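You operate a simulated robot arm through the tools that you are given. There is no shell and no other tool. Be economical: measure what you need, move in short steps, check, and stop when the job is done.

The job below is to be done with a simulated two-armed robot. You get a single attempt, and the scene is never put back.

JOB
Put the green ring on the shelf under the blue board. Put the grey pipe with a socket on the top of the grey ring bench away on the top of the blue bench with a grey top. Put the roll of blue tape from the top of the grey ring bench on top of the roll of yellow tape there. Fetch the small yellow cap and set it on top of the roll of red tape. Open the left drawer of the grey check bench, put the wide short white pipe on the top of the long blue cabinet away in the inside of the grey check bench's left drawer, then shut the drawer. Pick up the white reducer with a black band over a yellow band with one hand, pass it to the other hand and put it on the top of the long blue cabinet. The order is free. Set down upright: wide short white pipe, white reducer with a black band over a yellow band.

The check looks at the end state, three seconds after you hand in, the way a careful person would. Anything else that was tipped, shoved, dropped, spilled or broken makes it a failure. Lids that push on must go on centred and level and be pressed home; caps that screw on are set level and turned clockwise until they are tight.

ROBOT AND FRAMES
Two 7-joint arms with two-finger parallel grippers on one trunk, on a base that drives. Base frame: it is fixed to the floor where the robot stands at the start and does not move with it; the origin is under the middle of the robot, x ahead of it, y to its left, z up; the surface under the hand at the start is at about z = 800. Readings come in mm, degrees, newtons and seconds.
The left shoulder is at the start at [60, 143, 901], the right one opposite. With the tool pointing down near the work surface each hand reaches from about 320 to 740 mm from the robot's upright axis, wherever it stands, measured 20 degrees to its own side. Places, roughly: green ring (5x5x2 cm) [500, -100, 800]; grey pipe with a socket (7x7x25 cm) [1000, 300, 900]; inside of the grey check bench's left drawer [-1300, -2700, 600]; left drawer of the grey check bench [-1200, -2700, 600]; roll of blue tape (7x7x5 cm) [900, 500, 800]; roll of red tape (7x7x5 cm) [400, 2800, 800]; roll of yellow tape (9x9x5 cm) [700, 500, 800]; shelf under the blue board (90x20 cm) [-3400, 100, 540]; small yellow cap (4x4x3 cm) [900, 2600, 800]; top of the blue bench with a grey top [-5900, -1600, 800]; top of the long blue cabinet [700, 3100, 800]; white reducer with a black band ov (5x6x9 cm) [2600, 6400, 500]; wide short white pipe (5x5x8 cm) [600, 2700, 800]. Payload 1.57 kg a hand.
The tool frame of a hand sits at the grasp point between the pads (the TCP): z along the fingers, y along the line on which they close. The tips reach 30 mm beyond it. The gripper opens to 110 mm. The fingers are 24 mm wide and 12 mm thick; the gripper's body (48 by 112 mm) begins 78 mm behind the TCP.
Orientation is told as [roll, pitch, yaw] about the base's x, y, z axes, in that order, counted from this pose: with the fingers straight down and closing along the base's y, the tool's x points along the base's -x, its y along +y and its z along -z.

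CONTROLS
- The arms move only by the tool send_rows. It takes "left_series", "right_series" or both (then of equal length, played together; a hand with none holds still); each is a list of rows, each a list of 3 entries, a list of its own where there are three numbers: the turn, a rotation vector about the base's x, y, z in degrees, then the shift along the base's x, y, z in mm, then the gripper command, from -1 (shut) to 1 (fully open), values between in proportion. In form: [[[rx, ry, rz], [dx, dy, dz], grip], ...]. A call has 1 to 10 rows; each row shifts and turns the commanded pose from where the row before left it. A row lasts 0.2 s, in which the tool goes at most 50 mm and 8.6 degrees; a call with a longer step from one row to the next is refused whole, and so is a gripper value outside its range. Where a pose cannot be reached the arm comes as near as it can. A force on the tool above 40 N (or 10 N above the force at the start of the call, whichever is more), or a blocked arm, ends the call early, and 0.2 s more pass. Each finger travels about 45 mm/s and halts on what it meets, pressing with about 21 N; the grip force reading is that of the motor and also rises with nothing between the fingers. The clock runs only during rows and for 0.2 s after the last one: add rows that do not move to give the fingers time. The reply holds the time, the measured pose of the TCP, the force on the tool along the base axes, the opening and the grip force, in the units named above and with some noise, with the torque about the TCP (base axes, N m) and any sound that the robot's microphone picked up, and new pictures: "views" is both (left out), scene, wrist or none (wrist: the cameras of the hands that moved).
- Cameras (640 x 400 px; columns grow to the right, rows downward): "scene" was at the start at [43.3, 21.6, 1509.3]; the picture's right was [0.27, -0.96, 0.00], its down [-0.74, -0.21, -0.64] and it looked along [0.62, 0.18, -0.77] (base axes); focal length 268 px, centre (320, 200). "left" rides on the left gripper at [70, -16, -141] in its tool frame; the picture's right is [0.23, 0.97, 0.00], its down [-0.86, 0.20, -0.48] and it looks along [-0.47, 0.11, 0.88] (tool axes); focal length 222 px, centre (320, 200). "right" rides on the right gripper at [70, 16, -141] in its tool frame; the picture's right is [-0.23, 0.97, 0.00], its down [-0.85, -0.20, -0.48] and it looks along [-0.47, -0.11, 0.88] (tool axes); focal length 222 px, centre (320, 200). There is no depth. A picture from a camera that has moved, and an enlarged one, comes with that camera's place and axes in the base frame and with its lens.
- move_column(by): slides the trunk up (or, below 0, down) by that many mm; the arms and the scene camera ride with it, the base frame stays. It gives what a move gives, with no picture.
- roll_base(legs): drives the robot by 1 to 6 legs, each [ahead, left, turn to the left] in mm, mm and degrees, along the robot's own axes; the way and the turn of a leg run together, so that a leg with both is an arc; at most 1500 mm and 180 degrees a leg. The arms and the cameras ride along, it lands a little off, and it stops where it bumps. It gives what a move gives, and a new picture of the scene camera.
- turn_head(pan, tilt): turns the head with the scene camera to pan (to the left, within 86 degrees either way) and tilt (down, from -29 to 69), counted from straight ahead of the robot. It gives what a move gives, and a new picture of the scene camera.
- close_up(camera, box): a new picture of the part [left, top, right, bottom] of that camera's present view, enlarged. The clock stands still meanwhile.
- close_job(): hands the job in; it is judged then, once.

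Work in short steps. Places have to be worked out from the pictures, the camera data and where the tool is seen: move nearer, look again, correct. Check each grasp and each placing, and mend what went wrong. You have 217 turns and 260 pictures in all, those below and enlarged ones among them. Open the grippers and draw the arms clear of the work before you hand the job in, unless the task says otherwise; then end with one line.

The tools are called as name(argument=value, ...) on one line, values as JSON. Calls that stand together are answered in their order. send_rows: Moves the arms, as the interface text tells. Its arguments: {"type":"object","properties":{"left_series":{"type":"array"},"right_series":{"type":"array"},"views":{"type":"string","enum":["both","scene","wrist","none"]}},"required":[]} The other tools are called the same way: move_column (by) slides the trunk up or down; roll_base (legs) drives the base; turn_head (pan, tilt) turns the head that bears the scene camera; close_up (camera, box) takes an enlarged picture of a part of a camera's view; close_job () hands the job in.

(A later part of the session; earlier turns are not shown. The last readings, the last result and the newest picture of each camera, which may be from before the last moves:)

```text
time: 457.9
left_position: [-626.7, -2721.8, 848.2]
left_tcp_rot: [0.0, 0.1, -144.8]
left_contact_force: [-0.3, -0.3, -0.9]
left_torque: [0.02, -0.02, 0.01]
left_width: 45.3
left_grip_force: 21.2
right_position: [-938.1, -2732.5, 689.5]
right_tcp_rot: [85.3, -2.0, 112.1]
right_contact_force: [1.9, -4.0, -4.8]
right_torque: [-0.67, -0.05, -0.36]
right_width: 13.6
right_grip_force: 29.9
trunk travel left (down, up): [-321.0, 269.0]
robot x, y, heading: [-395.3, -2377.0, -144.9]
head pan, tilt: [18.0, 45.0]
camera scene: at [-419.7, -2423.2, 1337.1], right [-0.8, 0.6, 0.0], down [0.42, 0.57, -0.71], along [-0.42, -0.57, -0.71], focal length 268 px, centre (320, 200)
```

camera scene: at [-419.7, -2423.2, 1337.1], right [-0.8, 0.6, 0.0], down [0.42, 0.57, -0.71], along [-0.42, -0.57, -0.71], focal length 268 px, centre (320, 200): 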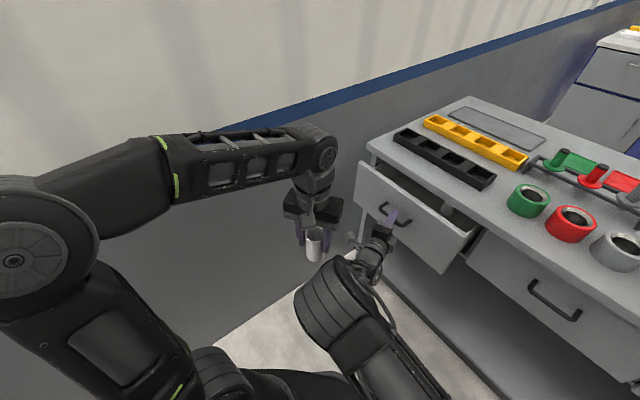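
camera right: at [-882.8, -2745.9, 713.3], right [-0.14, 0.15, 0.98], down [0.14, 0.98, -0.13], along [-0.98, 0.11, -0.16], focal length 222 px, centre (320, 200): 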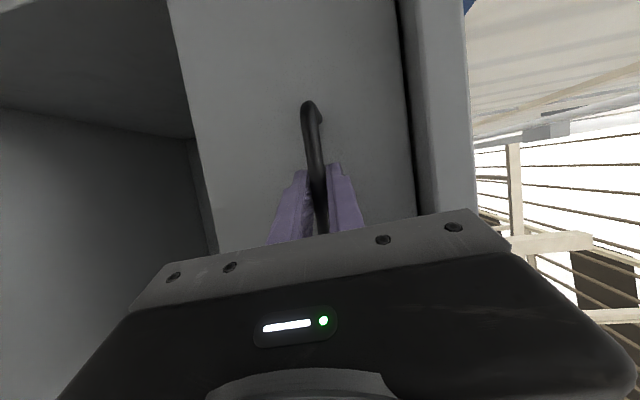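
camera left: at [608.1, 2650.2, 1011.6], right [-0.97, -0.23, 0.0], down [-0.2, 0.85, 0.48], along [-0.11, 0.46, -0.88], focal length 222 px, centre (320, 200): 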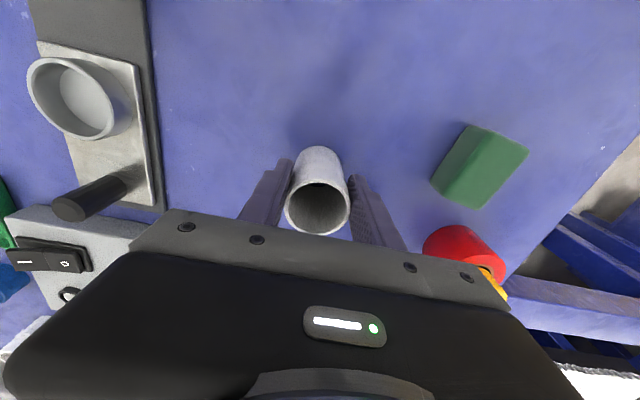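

The drawer opens smoothly. I pull another 150 mm.

roll_base(legs=[[-123, 86, 0]])

```text
time: 459.3
left_position: [-476.9, -2722.2, 846.7]
left_tcp_rot: [0.0, 0.3, -144.9]
left_contact_force: [0.7, 0.1, -0.4]
left_torque: [0.0, -0.02, 0.01]
left_width: 45.8
left_grip_force: 21.2
right_position: [-788.9, -2733.2, 691.3]
right_tcp_rot: [85.3, -2.2, 111.9]
right_contact_force: [1.3, -19.3, -2.4]
right_torque: [-0.74, 0.01, -0.21]
right_width: 13.3
right_grip_force: 29.8
trunk travel left (down, up): [-321.0, 269.0]
robot x, y, heading: [-244.3, -2378.5, -144.9]
head pan, tilt: [18.0, 45.0]
camera scene: at [-269.8, -2423.7, 1337.2], right [-0.8, 0.6, 0.0], down [0.43, 0.57, -0.71], along [-0.43, -0.56, -0.71], focal length 268 px, centre (320, 200)
```

scene: 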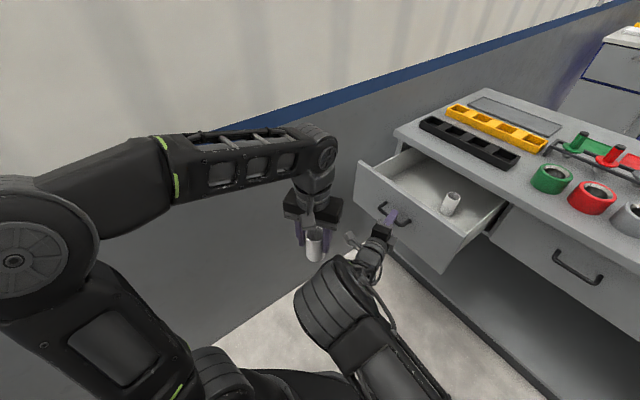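

Drawer open 250 mm; another small pipe stands inside near [−1014, −2664], so there's room to its left. I release the handle and back the right hand off.

send_rows(right_series=[[[0, 0, 0], [0, 0, 0], -0.6], [[0, 0, 0], [0, 0, 0], -0.2], [[0, 0, 0], [0, 0, 0], 0], [[0, 0, 0], [20, 8, 0], 0], [[0, 0, 0], [35, 14, 0], 0], [[0, 0, 0], [35, 14, 0], 0], [[0, 0, 8], [0, 0, 20], 0], [[0, 0, 8], [0, 0, 25], 0], [[0, 0, 8], [0, 0, 25], 0], [[0, 0, 8], [0, 0, 25], 0]], views="scene")

```text
time: 461.5
left_position: [-478.0, -2721.3, 848.5]
left_tcp_rot: [0.1, 0.1, -144.9]
left_contact_force: [0.6, -0.6, -0.1]
left_torque: [0.01, 0.01, 0.0]
left_width: 45.6
left_grip_force: 20.8
right_position: [-697.7, -2695.1, 787.9]
right_tcp_rot: [85.2, -2.0, 144.1]
right_contact_force: [0.5, 0.1, 0.1]
right_torque: [0.0, 0.01, 0.0]
right_width: 54.7
right_grip_force: 0.1
trunk travel left (down, up): [-321.0, 269.0]
robot x, y, heading: [-247.7, -2375.2, -145.4]
head pan, tilt: [18.0, 45.0]
camera scene: at [-270.2, -2422.1, 1337.2], right [-0.8, 0.6, 0.0], down [0.43, 0.56, -0.71], along [-0.43, -0.56, -0.71], focal length 268 px, centre (320, 200)
```

scene: 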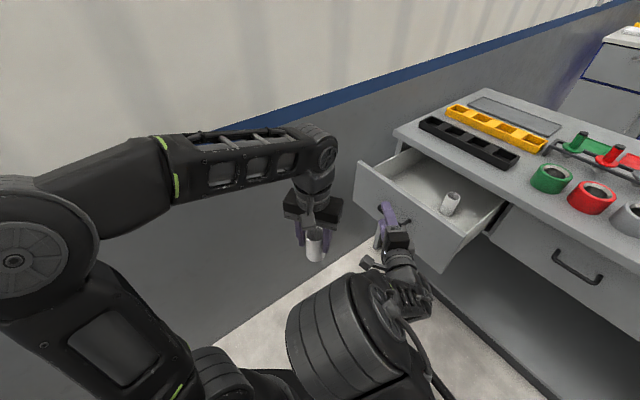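

I raise the trunk and unwind the right hand's roll while moving it to the right side.

move_column(by=140)

send_rows(right_series=[[[6.9, 4.9, 0], [-5, 8, 0], 0.5], [[6.9, 4.9, 0], [-5, 8, 0], 0.5], [[6.9, 4.9, 0], [-5, 8, 0], 0.5], [[6.9, 4.9, 0], [-5, 8, 0], 0.5], [[6.9, 4.9, 0], [-5, 8, 0], 0.5], [[6.9, 4.9, 0], [-5, 8, 0], 0.5], [[6.9, 4.9, 0], [-5, 8, 0], 0.5], [[6.9, 4.9, 0], [-5, 8, 0], 0.5], [[6.9, 4.9, 0], [-5, 8, 0], 0.5], [[0, 0, 0], [0, 0, 0], 0.5]], views="scene")

```text
time: 463.1
left_position: [-476.5, -2721.0, 988.3]
left_tcp_rot: [0.2, 0.1, -144.9]
left_contact_force: [-0.3, -0.8, -0.1]
left_torque: [-0.01, -0.01, 0.02]
left_width: 45.5
left_grip_force: 21.1
right_position: [-698.0, -2695.9, 926.8]
right_tcp_rot: [85.4, -2.0, 143.9]
right_contact_force: [-0.6, -0.3, 1.0]
right_torque: [-0.01, -0.01, -0.02]
right_width: 55.4
right_grip_force: 0.0
trunk travel left (down, up): [-461.0, 129.0]
robot x, y, heading: [-247.2, -2375.0, -145.1]
head pan, tilt: [18.0, 45.0]
```

```text
time: 465.3
left_position: [-477.7, -2720.9, 988.2]
left_tcp_rot: [0.1, 0.1, -144.9]
left_contact_force: [0.8, 0.2, -2.0]
left_torque: [-0.03, 0.01, 0.0]
left_width: 45.5
left_grip_force: 20.7
right_position: [-744.9, -2624.2, 929.6]
right_tcp_rot: [28.4, -68.3, -175.1]
right_contact_force: [0.3, 0.1, 0.5]
right_torque: [-0.01, -0.02, -0.03]
right_width: 82.7
right_grip_force: 0.0
trunk travel left (down, up): [-461.0, 129.0]
robot x, y, heading: [-244.9, -2375.6, -145.1]
head pan, tilt: [18.0, 45.0]
camera scene: at [-270.1, -2422.2, 1477.2], right [-0.8, 0.6, 0.0], down [0.43, 0.56, -0.71], along [-0.43, -0.56, -0.71], focal length 268 px, centre (320, 200)
```

scene: 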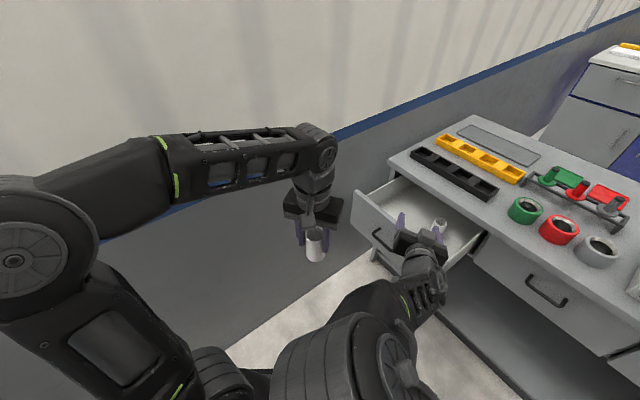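

Now I untilt the right hand back to pointing down, keeping it to the right.

send_rows(right_series=[[[4.9, -7.0, 0], [-3, 6, 10], 0.5], [[4.9, -7.0, 0], [-3, 6, 10], 0.5], [[4.9, -7.0, 0], [-3, 6, 15], 0.5], [[4.9, -7.0, 0], [0, 12, 15], 0.5], [[4.9, -7.0, 0], [3, 15, 15], 0.5], [[4.9, -7.0, 0], [10, 20, 15], 0.5], [[4.9, -7.0, 0], [10, 20, 15], 0.5], [[4.9, -7.0, 0], [10, 25, 10], 0.5], [[0, 0, 0], [10, 30, 0], 0.5], [[0, 0, 0], [0, 0, 0], 0.5]], views="scene")

```text
time: 467.5
left_position: [-477.5, -2720.9, 987.2]
left_tcp_rot: [0.1, 0.1, -144.9]
left_contact_force: [-0.4, 0.8, 0.2]
left_torque: [0.03, -0.02, 0.01]
left_width: 45.6
left_grip_force: 20.9
right_position: [-707.2, -2485.4, 1034.0]
right_tcp_rot: [0.6, -2.5, -155.8]
right_contact_force: [-0.3, -0.9, 0.4]
right_torque: [0.04, -0.01, 0.02]
right_width: 82.5
right_grip_force: 0.1
trunk travel left (down, up): [-461.0, 129.0]
robot x, y, heading: [-248.7, -2375.8, -145.2]
head pan, tilt: [18.0, 45.0]
camera scene: at [-270.3, -2422.6, 1477.2], right [-0.8, 0.6, 0.0], down [0.43, 0.56, -0.71], along [-0.43, -0.56, -0.71], focal length 268 px, centre (320, 200)
```

scene: 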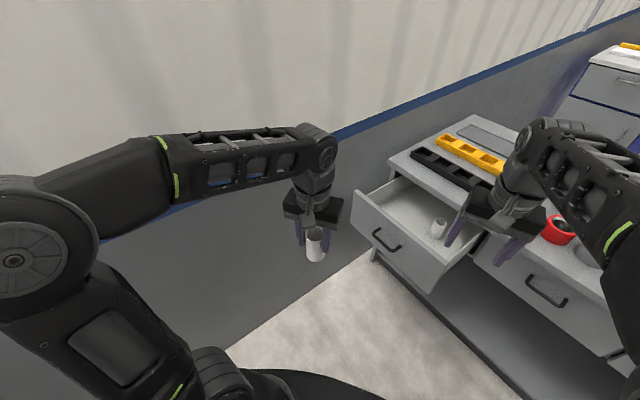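

Right hand tucked. I roll so the left hand comes near the open drawer.

roll_base(legs=[[235, -134, 0]])

close_up(camera="left", box=[0, 0, 640, 400])

```text
time: 469.4
left_position: [-750.0, -2738.8, 987.8]
left_tcp_rot: [0.1, 0.2, -145.3]
left_contact_force: [-0.1, 0.0, -1.0]
left_torque: [0.01, -0.04, -0.03]
left_width: 45.6
left_grip_force: 21.1
right_position: [-977.6, -2501.4, 1032.7]
right_tcp_rot: [0.8, -2.5, -156.4]
right_contact_force: [-0.8, -0.7, 0.0]
right_torque: [0.01, -0.02, 0.01]
right_width: 82.3
right_grip_force: 0.1
trunk travel left (down, up): [-461.0, 129.0]
robot x, y, heading: [-514.7, -2390.0, -145.6]
head pan, tilt: [18.0, 45.0]
camera scene: at [-539.9, -2441.4, 1477.2], right [-0.79, 0.61, 0.0], down [0.43, 0.56, -0.71], along [-0.43, -0.56, -0.71], focal length 268 px, centre (320, 200)
```

scene: 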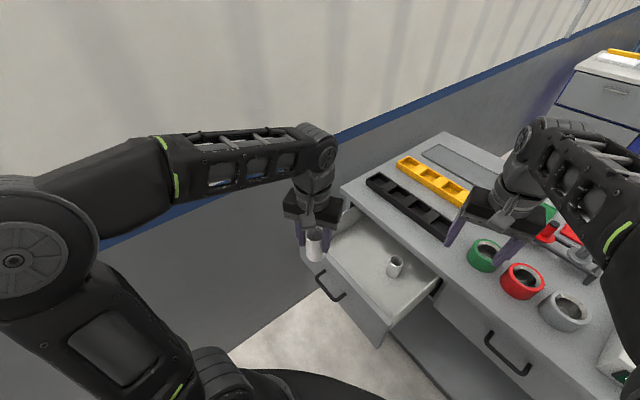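

```text
1.00 times, centred on (320, 200) of left (not enlarged: the box is as wide or as high as the picture)
camera zoom: at [-701.5, -2686.9, 1128.6], right [0.74, -0.67, 0.0], down [-0.59, -0.65, 0.48], along [-0.32, -0.35, -0.88], focal length 222 px, centre (320, 200)
```

zoom: 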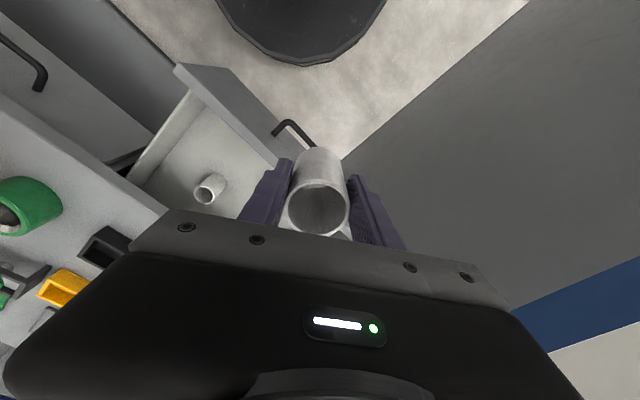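

Drawer front panel at x≈−840; the small pipe inside stands at ≈[−1020, −2682]. I bring the wide pipe above [−940, −2790], still above the panel.

send_rows(left_series=[[[0, 0, 0], [-38, -10, -15], -1], [[0, 0, 0], [-38, -10, -20], -1], [[0, 0, 0], [-38, -10, -25], -1], [[0, 0, 0], [-38, -10, -25], -1], [[0, 0, 0], [-38, -11, -25], -1], [[0, 0, 0], [0, 0, -18], -1], [[0, 0, 0], [0, 0, 0], -1]], views="both")

```text
time: 471.0
left_position: [-938.5, -2789.7, 858.9]
left_tcp_rot: [0.1, -0.1, -145.4]
left_contact_force: [0.6, 0.6, -1.4]
left_torque: [0.02, 0.01, 0.01]
left_width: 45.8
left_grip_force: 20.6
right_position: [-976.9, -2500.6, 1033.6]
right_tcp_rot: [0.6, -2.5, -156.4]
right_contact_force: [0.2, -0.8, -1.2]
right_torque: [0.02, 0.0, 0.02]
right_width: 82.5
right_grip_force: 0.0
trunk travel left (down, up): [-461.0, 129.0]
robot x, y, heading: [-514.6, -2393.6, -145.9]
head pan, tilt: [18.0, 45.0]
camera scene: at [-538.9, -2441.3, 1477.2], right [-0.79, 0.61, 0.0], down [0.43, 0.56, -0.71], along [-0.43, -0.56, -0.71], focal length 268 px, centre (320, 200)
camera left: at [-891.2, -2737.6, 999.9], right [0.74, -0.67, 0.0], down [-0.59, -0.65, 0.48], along [-0.32, -0.35, -0.88], focal length 222 px, centre (320, 200)
```

scene: 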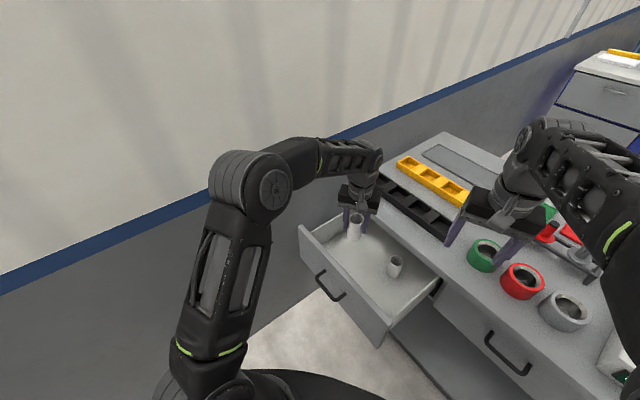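
left: 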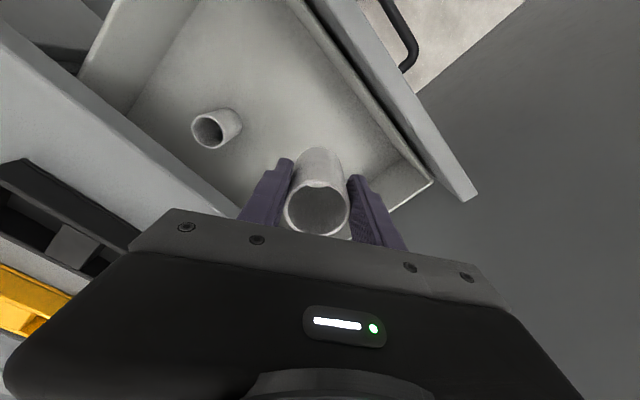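

Good position inside the drawer. I lower 105 mm, then step to contact.

send_rows(left_series=[[[0, 0, 0], [0, 0, -40], -1], [[0, 0, 0], [0, 0, -40], -1], [[0, 0, 0], [0, 0, -25], -1], [[0, 0, 0], [0, 0, 0], -1]], views="both")

```text
time: 472.0
left_position: [-940.9, -2790.1, 753.9]
left_tcp_rot: [0.0, 0.0, -145.3]
left_contact_force: [-0.2, -0.2, -0.4]
left_torque: [0.0, 0.04, 0.01]
left_width: 45.5
left_grip_force: 21.1
right_position: [-977.8, -2500.0, 1032.5]
right_tcp_rot: [0.5, -2.5, -156.4]
right_contact_force: [-1.0, -0.1, 0.1]
right_torque: [0.0, -0.01, 0.01]
right_width: 82.5
right_grip_force: 0.0
trunk travel left (down, up): [-461.0, 129.0]
robot x, y, heading: [-508.8, -2392.1, -145.4]
head pan, tilt: [18.0, 45.0]
camera scene: at [-538.9, -2441.3, 1477.3], right [-0.79, 0.61, 0.0], down [0.43, 0.56, -0.71], along [-0.43, -0.56, -0.71], focal length 268 px, centre (320, 200)
camera left: at [-891.9, -2738.8, 894.7], right [0.74, -0.67, 0.0], down [-0.59, -0.65, 0.48], along [-0.32, -0.35, -0.88], focal length 222 px, centre (320, 200)
```

scene: 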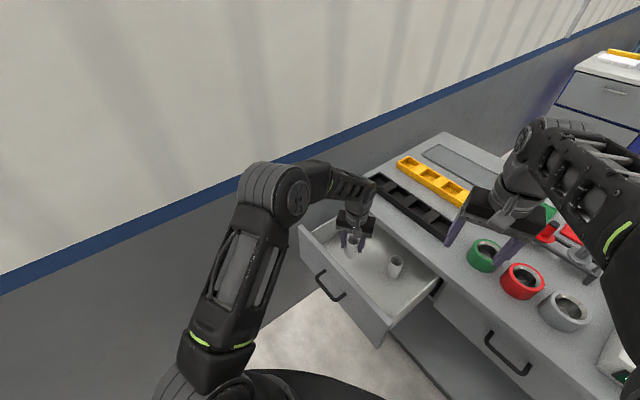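
left: 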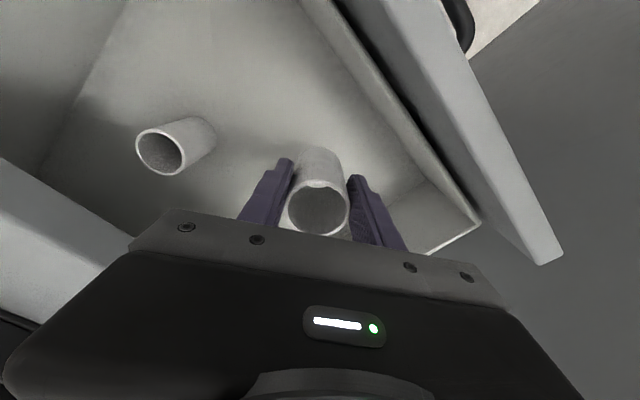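

Still some way; I continue in small steps with force checks.

send_rows(left_series=[[[0, 0, 0], [0, 0, -8], -1], [[0, 0, 0], [0, 0, -5], -1], [[0, 0, 0], [0, 0, 0], -1]], views="none")

send_rows(left_series=[[[0, 0, 0], [0, 0, -4], -1], [[0, 0, 0], [0, 0, -3], -1], [[0, 0, 0], [0, 0, 0], -1]], views="wrist")

```text
time: 472.8
left_position: [-939.7, -2789.4, 741.2]
left_tcp_rot: [0.1, 0.0, -145.4]
left_contact_force: [0.2, 0.0, -0.7]
left_torque: [0.03, -0.03, -0.05]
left_width: 45.3
left_grip_force: 21.0
right_position: [-978.2, -2500.7, 1034.7]
right_tcp_rot: [0.6, -2.5, -156.4]
right_contact_force: [0.1, 0.5, 0.3]
right_torque: [0.0, 0.0, 0.02]
right_width: 82.4
right_grip_force: 0.2
trunk travel left (down, up): [-461.0, 129.0]
robot x, y, heading: [-514.5, -2397.0, -145.6]
head pan, tilt: [18.0, 45.0]
```

```text
time: 473.6
left_position: [-939.6, -2788.3, 733.5]
left_tcp_rot: [0.0, 0.1, -145.4]
left_contact_force: [0.7, 0.6, 0.1]
left_torque: [-0.02, -0.02, -0.01]
left_width: 45.4
left_grip_force: 21.1
right_position: [-976.1, -2500.4, 1034.1]
right_tcp_rot: [0.6, -2.6, -156.4]
right_contact_force: [0.0, 0.1, -0.1]
right_torque: [-0.01, -0.04, -0.01]
right_width: 82.5
right_grip_force: 0.0
trunk travel left (down, up): [-461.0, 129.0]
robot x, y, heading: [-510.6, -2393.9, -145.6]
head pan, tilt: [18.0, 45.0]
camera left: at [-891.1, -2737.2, 875.0], right [0.74, -0.67, 0.0], down [-0.59, -0.65, 0.48], along [-0.32, -0.35, -0.88], focal length 222 px, centre (320, 200)
```

left: 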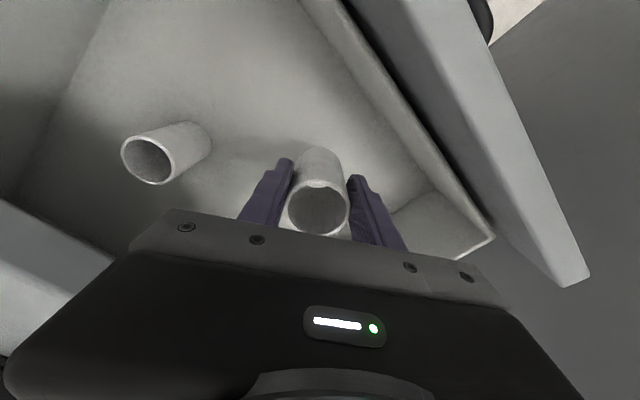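

Continue lowering in steps.

send_rows(left_series=[[[0, 0, 0], [0, 0, -4], -1], [[0, 0, 0], [0, 0, -4], -1], [[0, 0, 0], [0, 0, 0], -1]], views="none")

send_rows(left_series=[[[0, 0, 0], [0, 0, -4], -1], [[0, 0, 0], [0, 0, 0], -1]], views="none")

send_rows(left_series=[[[0, 0, 0], [0, 0, -4], -1], [[0, 0, 0], [0, 0, 0], -1]], views="none")

```text
time: 474.4
left_position: [-940.2, -2789.0, 726.3]
left_tcp_rot: [0.1, 0.1, -145.6]
left_contact_force: [-0.8, 0.6, -0.1]
left_torque: [0.01, -0.01, 0.04]
left_width: 45.4
left_grip_force: 21.1
right_position: [-976.9, -2501.1, 1034.3]
right_tcp_rot: [0.6, -2.5, -156.4]
right_contact_force: [-0.2, 0.3, 0.6]
right_torque: [-0.01, 0.04, 0.04]
right_width: 82.8
right_grip_force: 0.0
trunk travel left (down, up): [-461.0, 129.0]
robot x, y, heading: [-513.0, -2393.2, -145.5]
head pan, tilt: [18.0, 45.0]
```

```text
time: 475.0
left_position: [-939.3, -2789.0, 722.4]
left_tcp_rot: [0.0, 0.2, -145.4]
left_contact_force: [-0.3, -0.1, -0.5]
left_torque: [0.04, 0.0, 0.0]
left_width: 45.4
left_grip_force: 20.8
right_position: [-977.3, -2500.2, 1033.1]
right_tcp_rot: [0.6, -2.4, -156.3]
right_contact_force: [0.1, -0.7, 0.0]
right_torque: [0.01, 0.0, -0.02]
right_width: 82.3
right_grip_force: 0.1
trunk travel left (down, up): [-461.0, 129.0]
robot x, y, heading: [-512.6, -2393.1, -145.6]
head pan, tilt: [18.0, 45.0]
```

```text
time: 475.6
left_position: [-939.0, -2789.2, 717.5]
left_tcp_rot: [0.1, 0.1, -145.4]
left_contact_force: [-0.4, -0.7, -0.6]
left_torque: [-0.03, 0.01, 0.0]
left_width: 45.4
left_grip_force: 20.7
right_position: [-976.2, -2501.1, 1032.3]
right_tcp_rot: [0.6, -2.4, -156.4]
right_contact_force: [0.4, 1.2, 0.0]
right_torque: [0.0, 0.04, 0.03]
right_width: 82.6
right_grip_force: 0.0
trunk travel left (down, up): [-461.0, 129.0]
robot x, y, heading: [-509.8, -2392.7, -145.3]
head pan, tilt: [18.0, 45.0]
```

No contact yet (pipe bottom ≈647); the floor must be near 620. I go on.

send_rows(left_series=[[[0, 0, 0], [0, 0, -5], -1], [[0, 0, 0], [0, 0, -4], -1], [[0, 0, 0], [0, 0, 0], -1]], views="none")

send_rows(left_series=[[[0, 0, 0], [0, 0, -4], -1], [[0, 0, 0], [0, 0, 0], -1]], views="none")

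send_rows(left_series=[[[0, 0, 0], [0, 0, -4], -1], [[0, 0, 0], [0, 0, 0], -1]], views="wrist")

```text
time: 476.4
left_position: [-939.1, -2789.8, 707.8]
left_tcp_rot: [0.1, 0.2, -145.4]
left_contact_force: [0.9, 0.9, -0.3]
left_torque: [-0.01, 0.01, 0.0]
left_width: 45.5
left_grip_force: 20.3
right_position: [-977.1, -2501.0, 1033.5]
right_tcp_rot: [0.6, -2.5, -156.4]
right_contact_force: [0.4, -0.7, 0.3]
right_torque: [0.0, -0.03, -0.02]
right_width: 82.7
right_grip_force: 0.2
trunk travel left (down, up): [-461.0, 129.0]
robot x, y, heading: [-513.7, -2390.5, -145.5]
head pan, tilt: [18.0, 45.0]
```

```text
time: 477.0
left_position: [-938.1, -2789.8, 705.2]
left_tcp_rot: [0.2, 0.0, -145.5]
left_contact_force: [-0.3, 0.2, -0.4]
left_torque: [-0.04, 0.0, 0.0]
left_width: 45.7
left_grip_force: 20.8
right_position: [-977.5, -2500.2, 1034.3]
right_tcp_rot: [0.6, -2.5, -156.4]
right_contact_force: [-0.7, 1.3, 0.7]
right_torque: [0.0, 0.0, -0.02]
right_width: 82.5
right_grip_force: 0.1
trunk travel left (down, up): [-461.0, 129.0]
robot x, y, heading: [-510.4, -2395.3, -145.6]
head pan, tilt: [18.0, 45.0]
```

```text
time: 477.6
left_position: [-938.3, -2788.7, 702.1]
left_tcp_rot: [0.1, 0.2, -145.4]
left_contact_force: [-0.9, -0.1, -0.3]
left_torque: [0.03, 0.01, -0.01]
left_width: 45.6
left_grip_force: 21.0
right_position: [-977.0, -2500.1, 1033.8]
right_tcp_rot: [0.7, -2.5, -156.3]
right_contact_force: [-0.1, -0.2, 0.3]
right_torque: [0.01, 0.0, -0.01]
right_width: 82.2
right_grip_force: 0.1
trunk travel left (down, up): [-461.0, 129.0]
robot x, y, heading: [-512.5, -2395.9, -145.6]
head pan, tilt: [18.0, 45.0]
camera left: at [-890.7, -2737.9, 842.4], right [0.74, -0.67, 0.0], down [-0.59, -0.65, 0.48], along [-0.32, -0.35, -0.88], focal length 222 px, centre (320, 200)
```

left: 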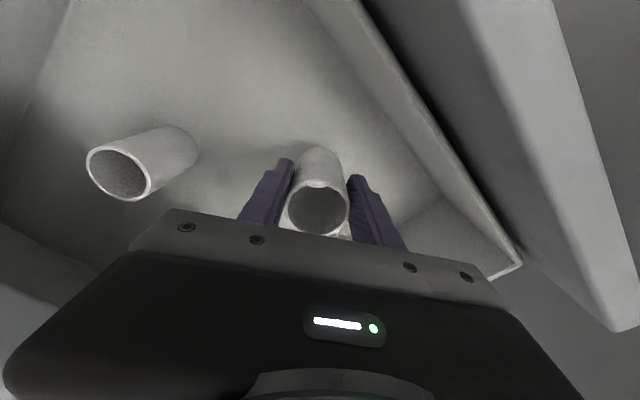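

Shadow is closing in. A few more steps.

send_rows(left_series=[[[0, 0, 0], [0, 0, -4], -1], [[0, 0, 0], [0, 0, 0], -1]], views="none")

send_rows(left_series=[[[0, 0, 0], [0, 0, -4], -1], [[0, 0, 0], [0, 0, 0], -1]], views="none")

send_rows(left_series=[[[0, 0, 0], [0, 0, -4], -1], [[0, 0, 0], [0, 0, 0], -1]], views="none")

```text
time: 478.2
left_position: [-938.2, -2789.2, 697.8]
left_tcp_rot: [0.1, 0.1, -145.4]
left_contact_force: [0.1, 0.4, -0.3]
left_torque: [-0.01, 0.01, -0.01]
left_width: 45.7
left_grip_force: 21.0
right_position: [-977.1, -2499.7, 1034.9]
right_tcp_rot: [0.6, -2.5, -156.5]
right_contact_force: [-0.2, -1.0, 0.2]
right_torque: [0.0, -0.01, 0.0]
right_width: 82.6
right_grip_force: 0.1
trunk travel left (down, up): [-461.0, 129.0]
robot x, y, heading: [-510.8, -2398.2, -145.3]
head pan, tilt: [18.0, 45.0]
```

```text
time: 478.8
left_position: [-939.0, -2787.3, 693.0]
left_tcp_rot: [0.1, 0.0, -145.4]
left_contact_force: [-1.0, 1.0, -0.6]
left_torque: [0.05, 0.01, -0.03]
left_width: 45.4
left_grip_force: 21.1
right_position: [-976.9, -2501.0, 1033.8]
right_tcp_rot: [0.5, -2.5, -156.3]
right_contact_force: [-0.9, 0.4, -0.1]
right_torque: [0.01, 0.04, 0.0]
right_width: 82.8
right_grip_force: 0.1
trunk travel left (down, up): [-461.0, 129.0]
robot x, y, heading: [-512.6, -2394.4, -145.6]
head pan, tilt: [18.0, 45.0]
```

```text
time: 479.4
left_position: [-940.4, -2788.9, 689.1]
left_tcp_rot: [0.2, 0.0, -145.4]
left_contact_force: [0.5, -0.9, -1.4]
left_torque: [-0.01, 0.02, 0.02]
left_width: 45.5
left_grip_force: 20.4
right_position: [-976.9, -2501.0, 1035.2]
right_tcp_rot: [0.6, -2.5, -156.3]
right_contact_force: [-0.1, 0.4, -1.0]
right_torque: [-0.02, 0.02, -0.01]
right_width: 82.3
right_grip_force: 0.1
trunk travel left (down, up): [-461.0, 129.0]
robot x, y, heading: [-514.6, -2395.4, -145.1]
head pan, tilt: [18.0, 45.0]
```

I check visually how far the floor and the walls are.

close_up(camera="left", box=[160, 80, 480, 280])

close_up(camera="scene", box=[290, 150, 450, 270])

```text
2.00 times, centred on (320, 180) of left
camera zoom: at [-891.1, -2737.8, 830.4], right [0.74, -0.67, 0.0], down [-0.59, -0.65, 0.48], along [-0.32, -0.35, -0.88], focal length 444 px, centre (320, 240)
```

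zoom: 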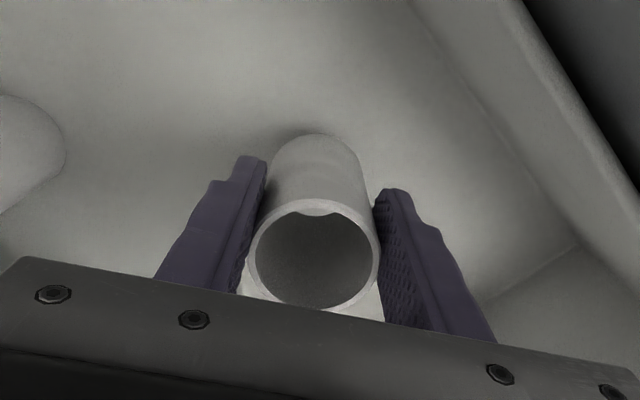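

```text
3.33 times, centred on (370, 210) of scene
camera zoom: at [-538.9, -2441.3, 1477.2], right [-0.79, 0.61, 0.0], down [0.43, 0.56, -0.71], along [-0.43, -0.56, -0.71], focal length 892 px, centre (153, 167)
```

zoom: 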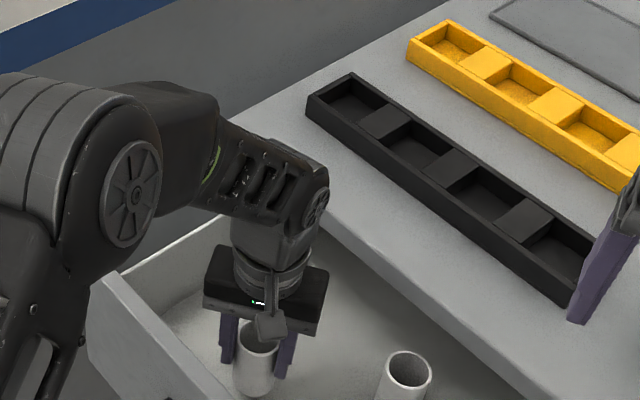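

A small gap remains below. I continue in 3 mm steps.

send_rows(left_series=[[[0, 0, 0], [0, 0, -3], -1], [[0, 0, 0], [0, 0, 0], -1]], views="none")

send_rows(left_series=[[[0, 0, 0], [0, 0, -3], -1], [[0, 0, 0], [0, 0, 0], -1]], views="none")

send_rows(left_series=[[[0, 0, 0], [0, 0, -3], -1], [[0, 0, 0], [0, 0, 0], -1]], views="none")

```text
time: 480.0
left_position: [-939.9, -2789.7, 686.2]
left_tcp_rot: [0.1, 0.1, -145.4]
left_contact_force: [-0.8, 0.4, 0.4]
left_torque: [0.01, -0.03, 0.0]
left_width: 45.4
left_grip_force: 21.8
right_position: [-977.8, -2500.8, 1034.1]
right_tcp_rot: [0.5, -2.5, -156.4]
right_contact_force: [0.0, 0.0, -0.7]
right_torque: [0.04, 0.0, 0.02]
right_width: 82.4
right_grip_force: 0.1
trunk travel left (down, up): [-461.0, 129.0]
robot x, y, heading: [-515.2, -2396.0, -145.5]
head pan, tilt: [18.0, 45.0]
```

```text
time: 480.6
left_position: [-940.4, -2790.1, 685.1]
left_tcp_rot: [0.1, 0.1, -145.3]
left_contact_force: [-1.0, -0.1, -0.3]
left_torque: [0.0, 0.02, -0.01]
left_width: 45.4
left_grip_force: 21.1
right_position: [-977.0, -2499.6, 1034.2]
right_tcp_rot: [0.5, -2.6, -156.5]
right_contact_force: [0.3, -0.7, 0.1]
right_torque: [-0.03, -0.01, -0.02]
right_width: 82.6
right_grip_force: 0.0
trunk travel left (down, up): [-461.0, 129.0]
robot x, y, heading: [-512.5, -2396.1, -145.5]
head pan, tilt: [18.0, 45.0]
```

```text
time: 481.2
left_position: [-940.2, -2788.6, 679.6]
left_tcp_rot: [0.1, 0.1, -145.4]
left_contact_force: [-0.1, -0.5, -0.8]
left_torque: [-0.02, -0.02, 0.05]
left_width: 45.4
left_grip_force: 20.9
right_position: [-976.7, -2501.2, 1032.9]
right_tcp_rot: [0.6, -2.5, -156.4]
right_contact_force: [-0.4, 0.8, 0.8]
right_torque: [-0.03, 0.01, 0.01]
right_width: 82.4
right_grip_force: 0.1
trunk travel left (down, up): [-461.0, 129.0]
robot x, y, heading: [-516.2, -2398.5, -145.7]
head pan, tilt: [18.0, 45.0]
```

send_rows(left_series=[[[0, 0, 0], [0, 0, -3], -1], [[0, 0, 0], [0, 0, 0], -1]], views="none")

send_rows(left_series=[[[0, 0, 0], [0, 0, -3], -1], [[0, 0, 0], [0, 0, 0], -1]], views="none")

send_rows(left_series=[[[0, 0, 0], [0, 0, -3], -1], [[0, 0, 0], [0, 0, 0], -1]], views="wrist")

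```text
time: 481.8
left_position: [-939.7, -2789.7, 678.2]
left_tcp_rot: [0.1, 0.1, -145.4]
left_contact_force: [-0.2, 0.2, 0.0]
left_torque: [0.0, 0.0, 0.05]
left_width: 45.5
left_grip_force: 21.2
right_position: [-977.1, -2500.5, 1033.0]
right_tcp_rot: [0.6, -2.5, -156.4]
right_contact_force: [0.4, 0.9, -0.3]
right_torque: [0.0, -0.04, 0.02]
right_width: 82.6
right_grip_force: 0.0
trunk travel left (down, up): [-461.0, 129.0]
robot x, y, heading: [-515.0, -2392.0, -145.7]
head pan, tilt: [18.0, 45.0]
```

```text
time: 482.4
left_position: [-940.1, -2789.9, 674.0]
left_tcp_rot: [0.1, 0.2, -145.3]
left_contact_force: [0.3, 0.6, -0.4]
left_torque: [-0.01, -0.02, 0.01]
left_width: 45.5
left_grip_force: 21.4
right_position: [-977.5, -2499.6, 1033.7]
right_tcp_rot: [0.6, -2.5, -156.4]
right_contact_force: [0.1, -0.1, 0.2]
right_torque: [-0.02, -0.01, 0.03]
right_width: 82.4
right_grip_force: 0.0
trunk travel left (down, up): [-461.0, 129.0]
robot x, y, heading: [-513.4, -2393.5, -145.3]
head pan, tilt: [18.0, 45.0]
```

```text
time: 483.0
left_position: [-939.0, -2790.5, 671.8]
left_tcp_rot: [0.1, 0.0, -145.5]
left_contact_force: [0.4, 0.0, 0.8]
left_torque: [0.01, -0.01, -0.03]
left_width: 45.8
left_grip_force: 21.0
right_position: [-977.7, -2501.4, 1033.3]
right_tcp_rot: [0.6, -2.4, -156.4]
right_contact_force: [0.0, -1.0, -0.2]
right_torque: [-0.01, 0.0, -0.02]
right_width: 82.4
right_grip_force: 0.2
trunk travel left (down, up): [-461.0, 129.0]
robot x, y, heading: [-515.3, -2393.5, -145.2]
head pan, tilt: [18.0, 45.0]
camera left: at [-891.2, -2739.0, 813.2], right [0.74, -0.67, 0.0], down [-0.59, -0.65, 0.48], along [-0.32, -0.35, -0.88], focal length 222 px, centre (320, 200)
```

left: 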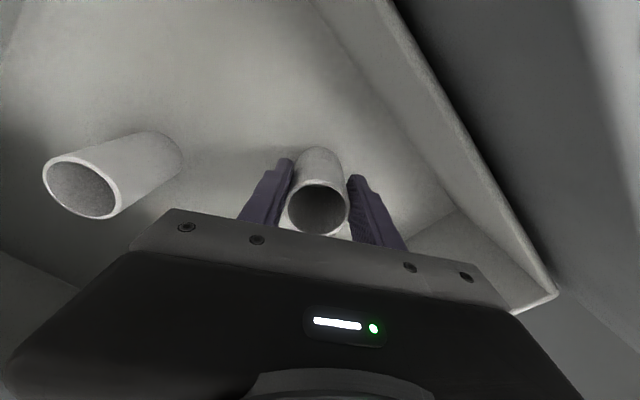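

Triangulating the other pipe's foot gives a floor at z≈591, about 10 mm lower. I go on in small steps.

send_rows(left_series=[[[0, 0, 0], [0, 0, -4], -1], [[0, 0, 0], [0, 0, 0], -1]], views="none")

send_rows(left_series=[[[0, 0, 0], [0, 0, -3], -1], [[0, 0, 0], [0, 0, 0], -1]], views="none")

send_rows(left_series=[[[0, 0, 0], [0, 0, -2], -1], [[0, 0, 0], [0, 0, 0], -1]], views="none")

```text
time: 483.6
left_position: [-941.6, -2790.2, 670.4]
left_tcp_rot: [0.1, -0.3, -145.5]
left_contact_force: [-1.9, -0.7, 17.6]
left_torque: [-0.1, 0.14, 0.0]
left_width: 45.8
left_grip_force: 21.1
right_position: [-976.5, -2499.6, 1035.2]
right_tcp_rot: [0.6, -2.7, -156.4]
right_contact_force: [0.7, 0.7, -0.2]
right_torque: [0.02, 0.0, -0.01]
right_width: 82.5
right_grip_force: 0.0
trunk travel left (down, up): [-461.0, 129.0]
robot x, y, heading: [-511.1, -2390.4, -145.3]
head pan, tilt: [18.0, 45.0]
```

```text
time: 484.2
left_position: [-938.3, -2789.3, 664.5]
left_tcp_rot: [0.1, -0.1, -145.4]
left_contact_force: [0.1, -2.1, 17.8]
left_torque: [-0.12, 0.14, 0.05]
left_width: 45.4
left_grip_force: 20.3
right_position: [-977.3, -2498.6, 1033.3]
right_tcp_rot: [0.7, -2.6, -156.5]
right_contact_force: [0.0, -0.7, -0.1]
right_torque: [0.02, 0.02, 0.01]
right_width: 82.7
right_grip_force: 0.2
trunk travel left (down, up): [-461.0, 129.0]
robot x, y, heading: [-510.2, -2390.5, -145.4]
head pan, tilt: [18.0, 45.0]
```

```text
time: 484.8
left_position: [-938.8, -2789.3, 662.5]
left_tcp_rot: [0.1, 0.0, -145.5]
left_contact_force: [-1.3, -1.0, 16.7]
left_torque: [-0.09, 0.1, 0.01]
left_width: 45.3
left_grip_force: 21.0
right_position: [-976.9, -2499.6, 1034.8]
right_tcp_rot: [0.7, -2.6, -156.4]
right_contact_force: [0.0, -0.6, 0.1]
right_torque: [0.0, 0.02, -0.03]
right_width: 82.5
right_grip_force: 0.1
trunk travel left (down, up): [-461.0, 129.0]
robot x, y, heading: [-514.0, -2396.3, -145.4]
head pan, tilt: [18.0, 45.0]
```

The pipe stands on the drawer floor. I open and rise straight up.

send_rows(left_series=[[[0, 0, 0], [0, 0, 3], -0.5], [[0, 0, 0], [0, 0, 0], 0], [[0, 0, 0], [0, 0, 0], 0.3], [[0, 0, 0], [0, 0, 0], 0.3], [[0, 0, 0], [0, 0, 35], 0.3], [[0, 0, 0], [0, 0, 45], 0.3], [[0, 0, 0], [0, 0, 45], 0.3], [[0, 0, 0], [0, 0, 48], 0.3], [[0, 0, 0], [0, 0, 48], 0.3]], views="both")

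```text
time: 486.8
left_position: [-937.8, -2790.3, 889.6]
left_tcp_rot: [0.1, 0.2, -145.5]
left_contact_force: [0.0, -0.5, 0.0]
left_torque: [0.02, -0.05, 0.03]
left_width: 71.8
left_grip_force: 0.0
right_position: [-977.0, -2499.2, 1033.9]
right_tcp_rot: [0.6, -2.5, -156.4]
right_contact_force: [-0.2, 0.2, -0.1]
right_torque: [-0.02, 0.01, -0.01]
right_width: 82.4
right_grip_force: 0.0
trunk travel left (down, up): [-461.0, 129.0]
robot x, y, heading: [-512.8, -2392.4, -145.5]
head pan, tilt: [18.0, 45.0]
camera scene: at [-538.5, -2441.0, 1477.2], right [-0.79, 0.61, 0.0], down [0.43, 0.56, -0.71], along [-0.43, -0.56, -0.71], focal length 268 px, centre (320, 200)
camera left: at [-890.0, -2738.4, 1030.7], right [0.74, -0.67, 0.0], down [-0.59, -0.65, 0.48], along [-0.32, -0.35, -0.88], focal length 222 px, centre (320, 200)
```

scene: 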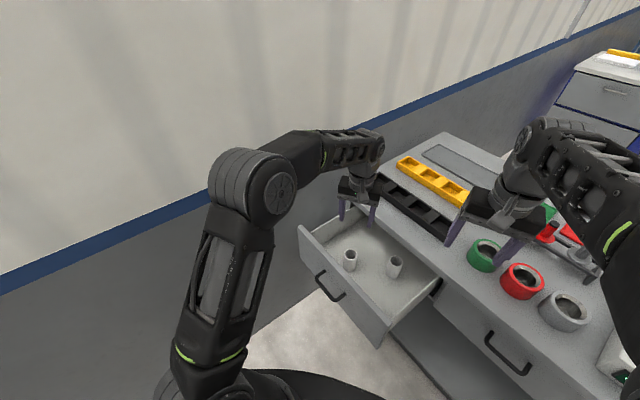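
left: 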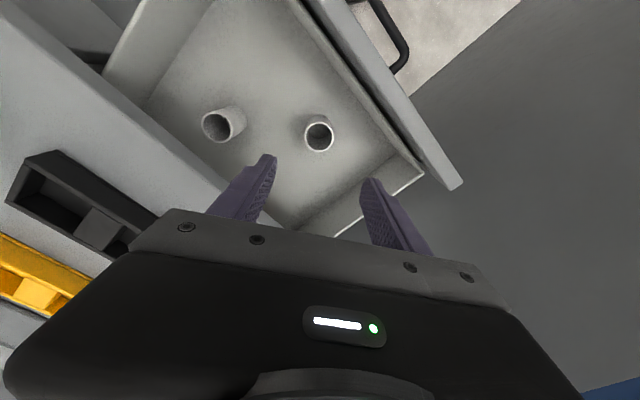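

Both pipes stand upright in the drawer. To shut it, I close the left fingers, bring the hand in front of the handle, and turn it so its narrow side faces the bench.

send_rows(left_series=[[[0, 0, -6], [30, 8, 0], -1], [[0, 0, -6], [40, 10, 0], -1], [[0, 0, -6], [40, 10, 0], -1], [[0, 0, -6], [45, 10, 0], -1], [[0, 0, -6], [45, 12, 0], -1], [[0, 0, -5], [0, 0, -40], -1], [[0, 0, 0], [0, 0, -40], -1], [[0, 0, 0], [0, 0, -40], -1], [[0, 0, 0], [0, 0, 0], -1]], views="both")

```text
time: 488.8
left_position: [-739.4, -2738.8, 768.4]
left_tcp_rot: [0.1, 0.0, 179.5]
left_contact_force: [0.1, 0.7, 0.5]
left_torque: [0.03, 0.0, 0.0]
left_width: 0.0
left_grip_force: 21.2
right_position: [-976.9, -2500.7, 1033.6]
right_tcp_rot: [0.7, -2.5, -156.4]
right_contact_force: [0.5, -0.2, 1.2]
right_torque: [-0.02, 0.02, 0.01]
right_width: 82.4
right_grip_force: 0.1
trunk travel left (down, up): [-461.0, 129.0]
robot x, y, heading: [-514.3, -2391.1, -145.4]
head pan, tilt: [18.0, 45.0]
camera scene: at [-538.6, -2441.2, 1477.3], right [-0.79, 0.61, 0.0], down [0.43, 0.56, -0.71], along [-0.43, -0.56, -0.71], focal length 268 px, centre (320, 200)
camera left: at [-669.5, -2725.6, 909.9], right [0.22, -0.98, 0.0], down [-0.86, -0.19, 0.48], along [-0.47, -0.11, -0.88], focal length 222 px, centre (320, 200)
```

scene: 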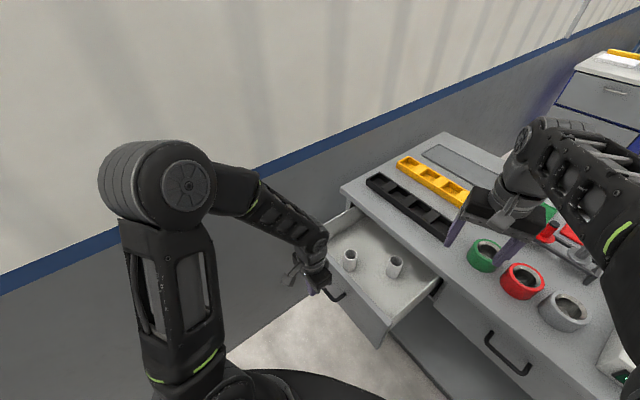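
left: 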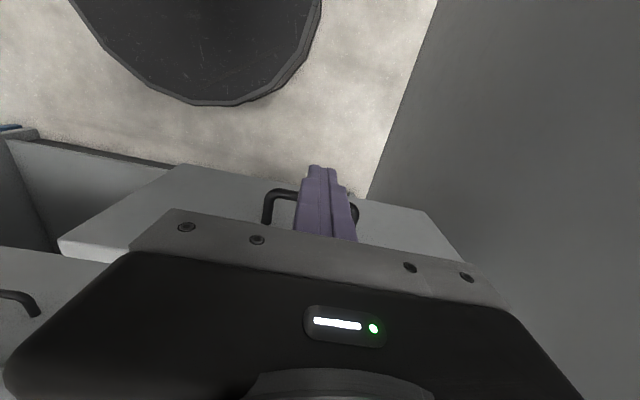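

Fingers are in front of the handle bar. I lower to z≈702 and begin pushing along −x.

send_rows(left_series=[[[0, 0, 0], [0, 0, -35], -1], [[0, 0, 0], [0, 0, -31], -1], [[0, 0, 0], [-20, 0, 0], -1], [[0, 0, 0], [-25, 0, 0], -1], [[0, 0, 0], [-25, 0, 0], -1], [[0, 0, 0], [-25, 0, 0], -1], [[0, 0, 0], [-25, 0, 0], -1], [[0, 0, 0], [0, 0, 0], -1]], views="both")

```text
time: 490.6
left_position: [-860.3, -2742.7, 700.4]
left_tcp_rot: [0.2, 0.0, 179.7]
left_contact_force: [-0.6, 0.3, 0.1]
left_torque: [0.0, 0.0, 0.01]
left_width: 0.0
left_grip_force: 21.4
right_position: [-977.2, -2500.7, 1033.7]
right_tcp_rot: [0.6, -2.5, -156.4]
right_contact_force: [0.6, 0.6, 0.8]
right_torque: [0.02, 0.0, -0.01]
right_width: 82.5
right_grip_force: 0.1
trunk travel left (down, up): [-461.0, 129.0]
robot x, y, heading: [-512.9, -2393.5, -145.7]
head pan, tilt: [18.0, 45.0]
camera scene: at [-538.7, -2441.2, 1477.2], right [-0.79, 0.61, 0.0], down [0.43, 0.56, -0.71], along [-0.43, -0.56, -0.71], focal length 268 px, centre (320, 200)
camera left: at [-790.3, -2728.2, 841.9], right [0.22, -0.98, 0.0], down [-0.86, -0.19, 0.48], along [-0.47, -0.11, -0.88], focal length 222 px, centre (320, 200)
```

scene: 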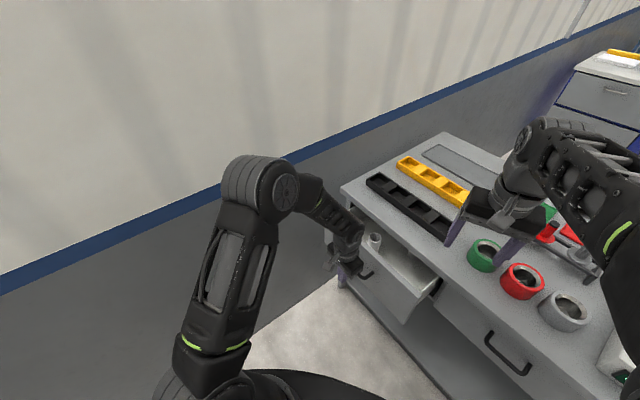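
left: 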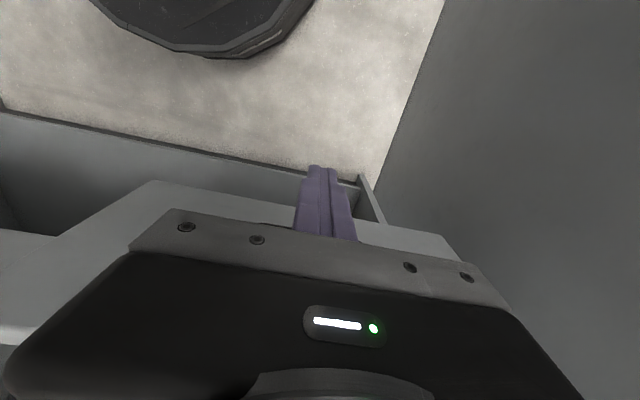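

The drawer slides shut steadily. I push on, a little slower to keep the pipe standing.

send_rows(left_series=[[[0, 0, 0], [-14, 0, 0], -1], [[0, 0, 0], [-14, 0, 0], -1], [[0, 0, 0], [-14, 0, 0], -1], [[0, 0, 0], [-14, 0, 0], -1], [[0, 0, 0], [-14, 0, 0], -1], [[0, 0, 0], [-14, 0, 0], -1], [[0, 0, 0], [-14, 0, 0], -1], [[0, 0, 0], [-14, 0, 0], -1], [[0, 0, 0], [-14, 0, 0], -1], [[0, 0, 0], [-10, 0, 0], -1]], views="both")

```text
time: 492.8
left_position: [-995.4, -2739.1, 700.0]
left_tcp_rot: [0.1, 0.1, 179.6]
left_contact_force: [0.3, 1.4, 0.5]
left_torque: [0.03, 0.02, -0.03]
left_width: 0.0
left_grip_force: 21.2
right_position: [-975.9, -2500.0, 1032.7]
right_tcp_rot: [0.7, -2.6, -156.3]
right_contact_force: [-0.4, -0.1, -0.4]
right_torque: [-0.02, 0.05, 0.0]
right_width: 82.5
right_grip_force: 0.1
trunk travel left (down, up): [-461.0, 129.0]
robot x, y, heading: [-509.8, -2393.2, -145.5]
head pan, tilt: [18.0, 45.0]
camera scene: at [-539.0, -2441.3, 1477.2], right [-0.79, 0.61, 0.0], down [0.43, 0.56, -0.71], along [-0.43, -0.56, -0.71], focal length 268 px, centre (320, 200)
camera left: at [-926.2, -2724.1, 842.1], right [0.22, -0.98, 0.0], down [-0.86, -0.19, 0.48], along [-0.47, -0.11, -0.88], focal length 222 px, centre (320, 200)
```

scene: 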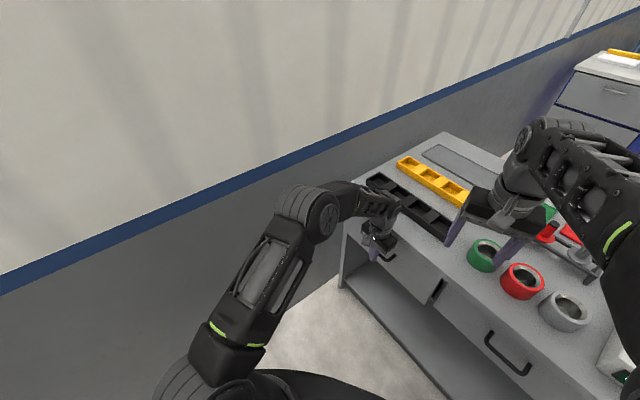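
left: 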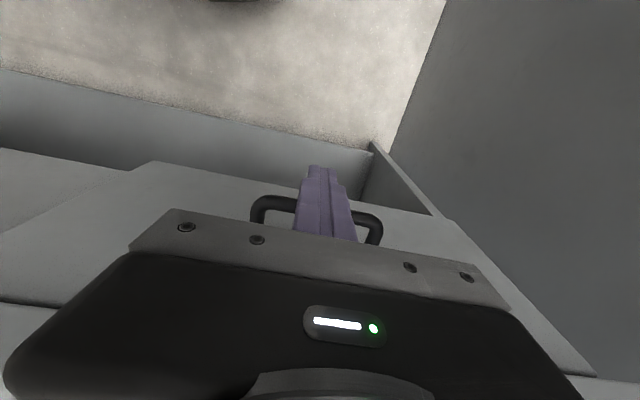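

Nearly shut. I push the last ~40 mm slowly.

send_rows(left_series=[[[0, 0, 0], [-8, 0, 0], -1], [[0, 0, 0], [-8, 0, 0], -1], [[0, 0, 0], [-8, 0, 0], -1], [[0, 0, 0], [-6, 0, 0], -1], [[0, 0, 0], [-4, 0, 0], -1], [[0, 0, 0], [-4, 0, 0], -1], [[0, 0, 0], [0, 0, 0], -1]], views="both")

```text
time: 493.6
left_position: [-1006.2, -2738.5, 699.8]
left_tcp_rot: [0.0, 1.0, 179.8]
left_contact_force: [17.4, 3.0, 7.9]
left_torque: [-0.4, 2.13, 0.14]
left_width: 0.0
left_grip_force: 20.9
right_position: [-974.2, -2500.7, 1035.3]
right_tcp_rot: [0.6, -2.5, -156.2]
right_contact_force: [0.2, 0.4, 0.9]
right_torque: [0.01, 0.02, -0.02]
right_width: 82.7
right_grip_force: 0.0
trunk travel left (down, up): [-461.0, 129.0]
robot x, y, heading: [-513.8, -2395.6, -145.5]
head pan, tilt: [18.0, 45.0]
stopped in row 3 (left hand): the force on the tool passed its limit at 49 N (the readings are from after the stop); the commanded pose is now the measured one
camera scene: at [-534.9, -2440.1, 1477.5], right [-0.79, 0.61, 0.0], down [0.43, 0.56, -0.71], along [-0.43, -0.56, -0.71], focal length 268 px, centre (320, 200)
camera left: at [-938.1, -2724.7, 842.1], right [0.22, -0.97, 0.0], down [-0.86, -0.2, 0.46], along [-0.45, -0.11, -0.89], focal length 222 px, centre (320, 200)
```

scene: 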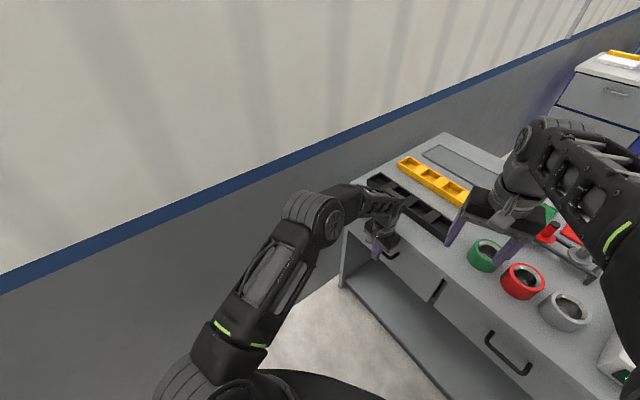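
left: 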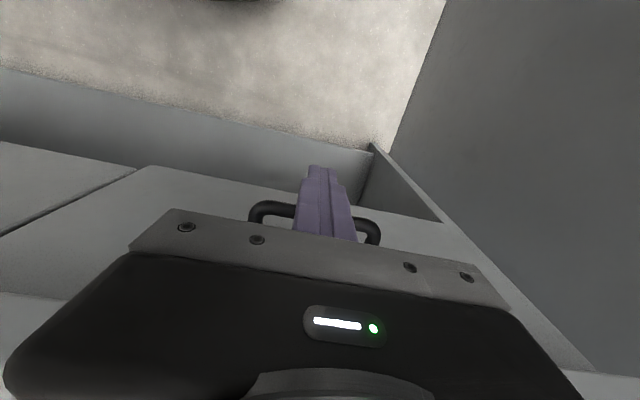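

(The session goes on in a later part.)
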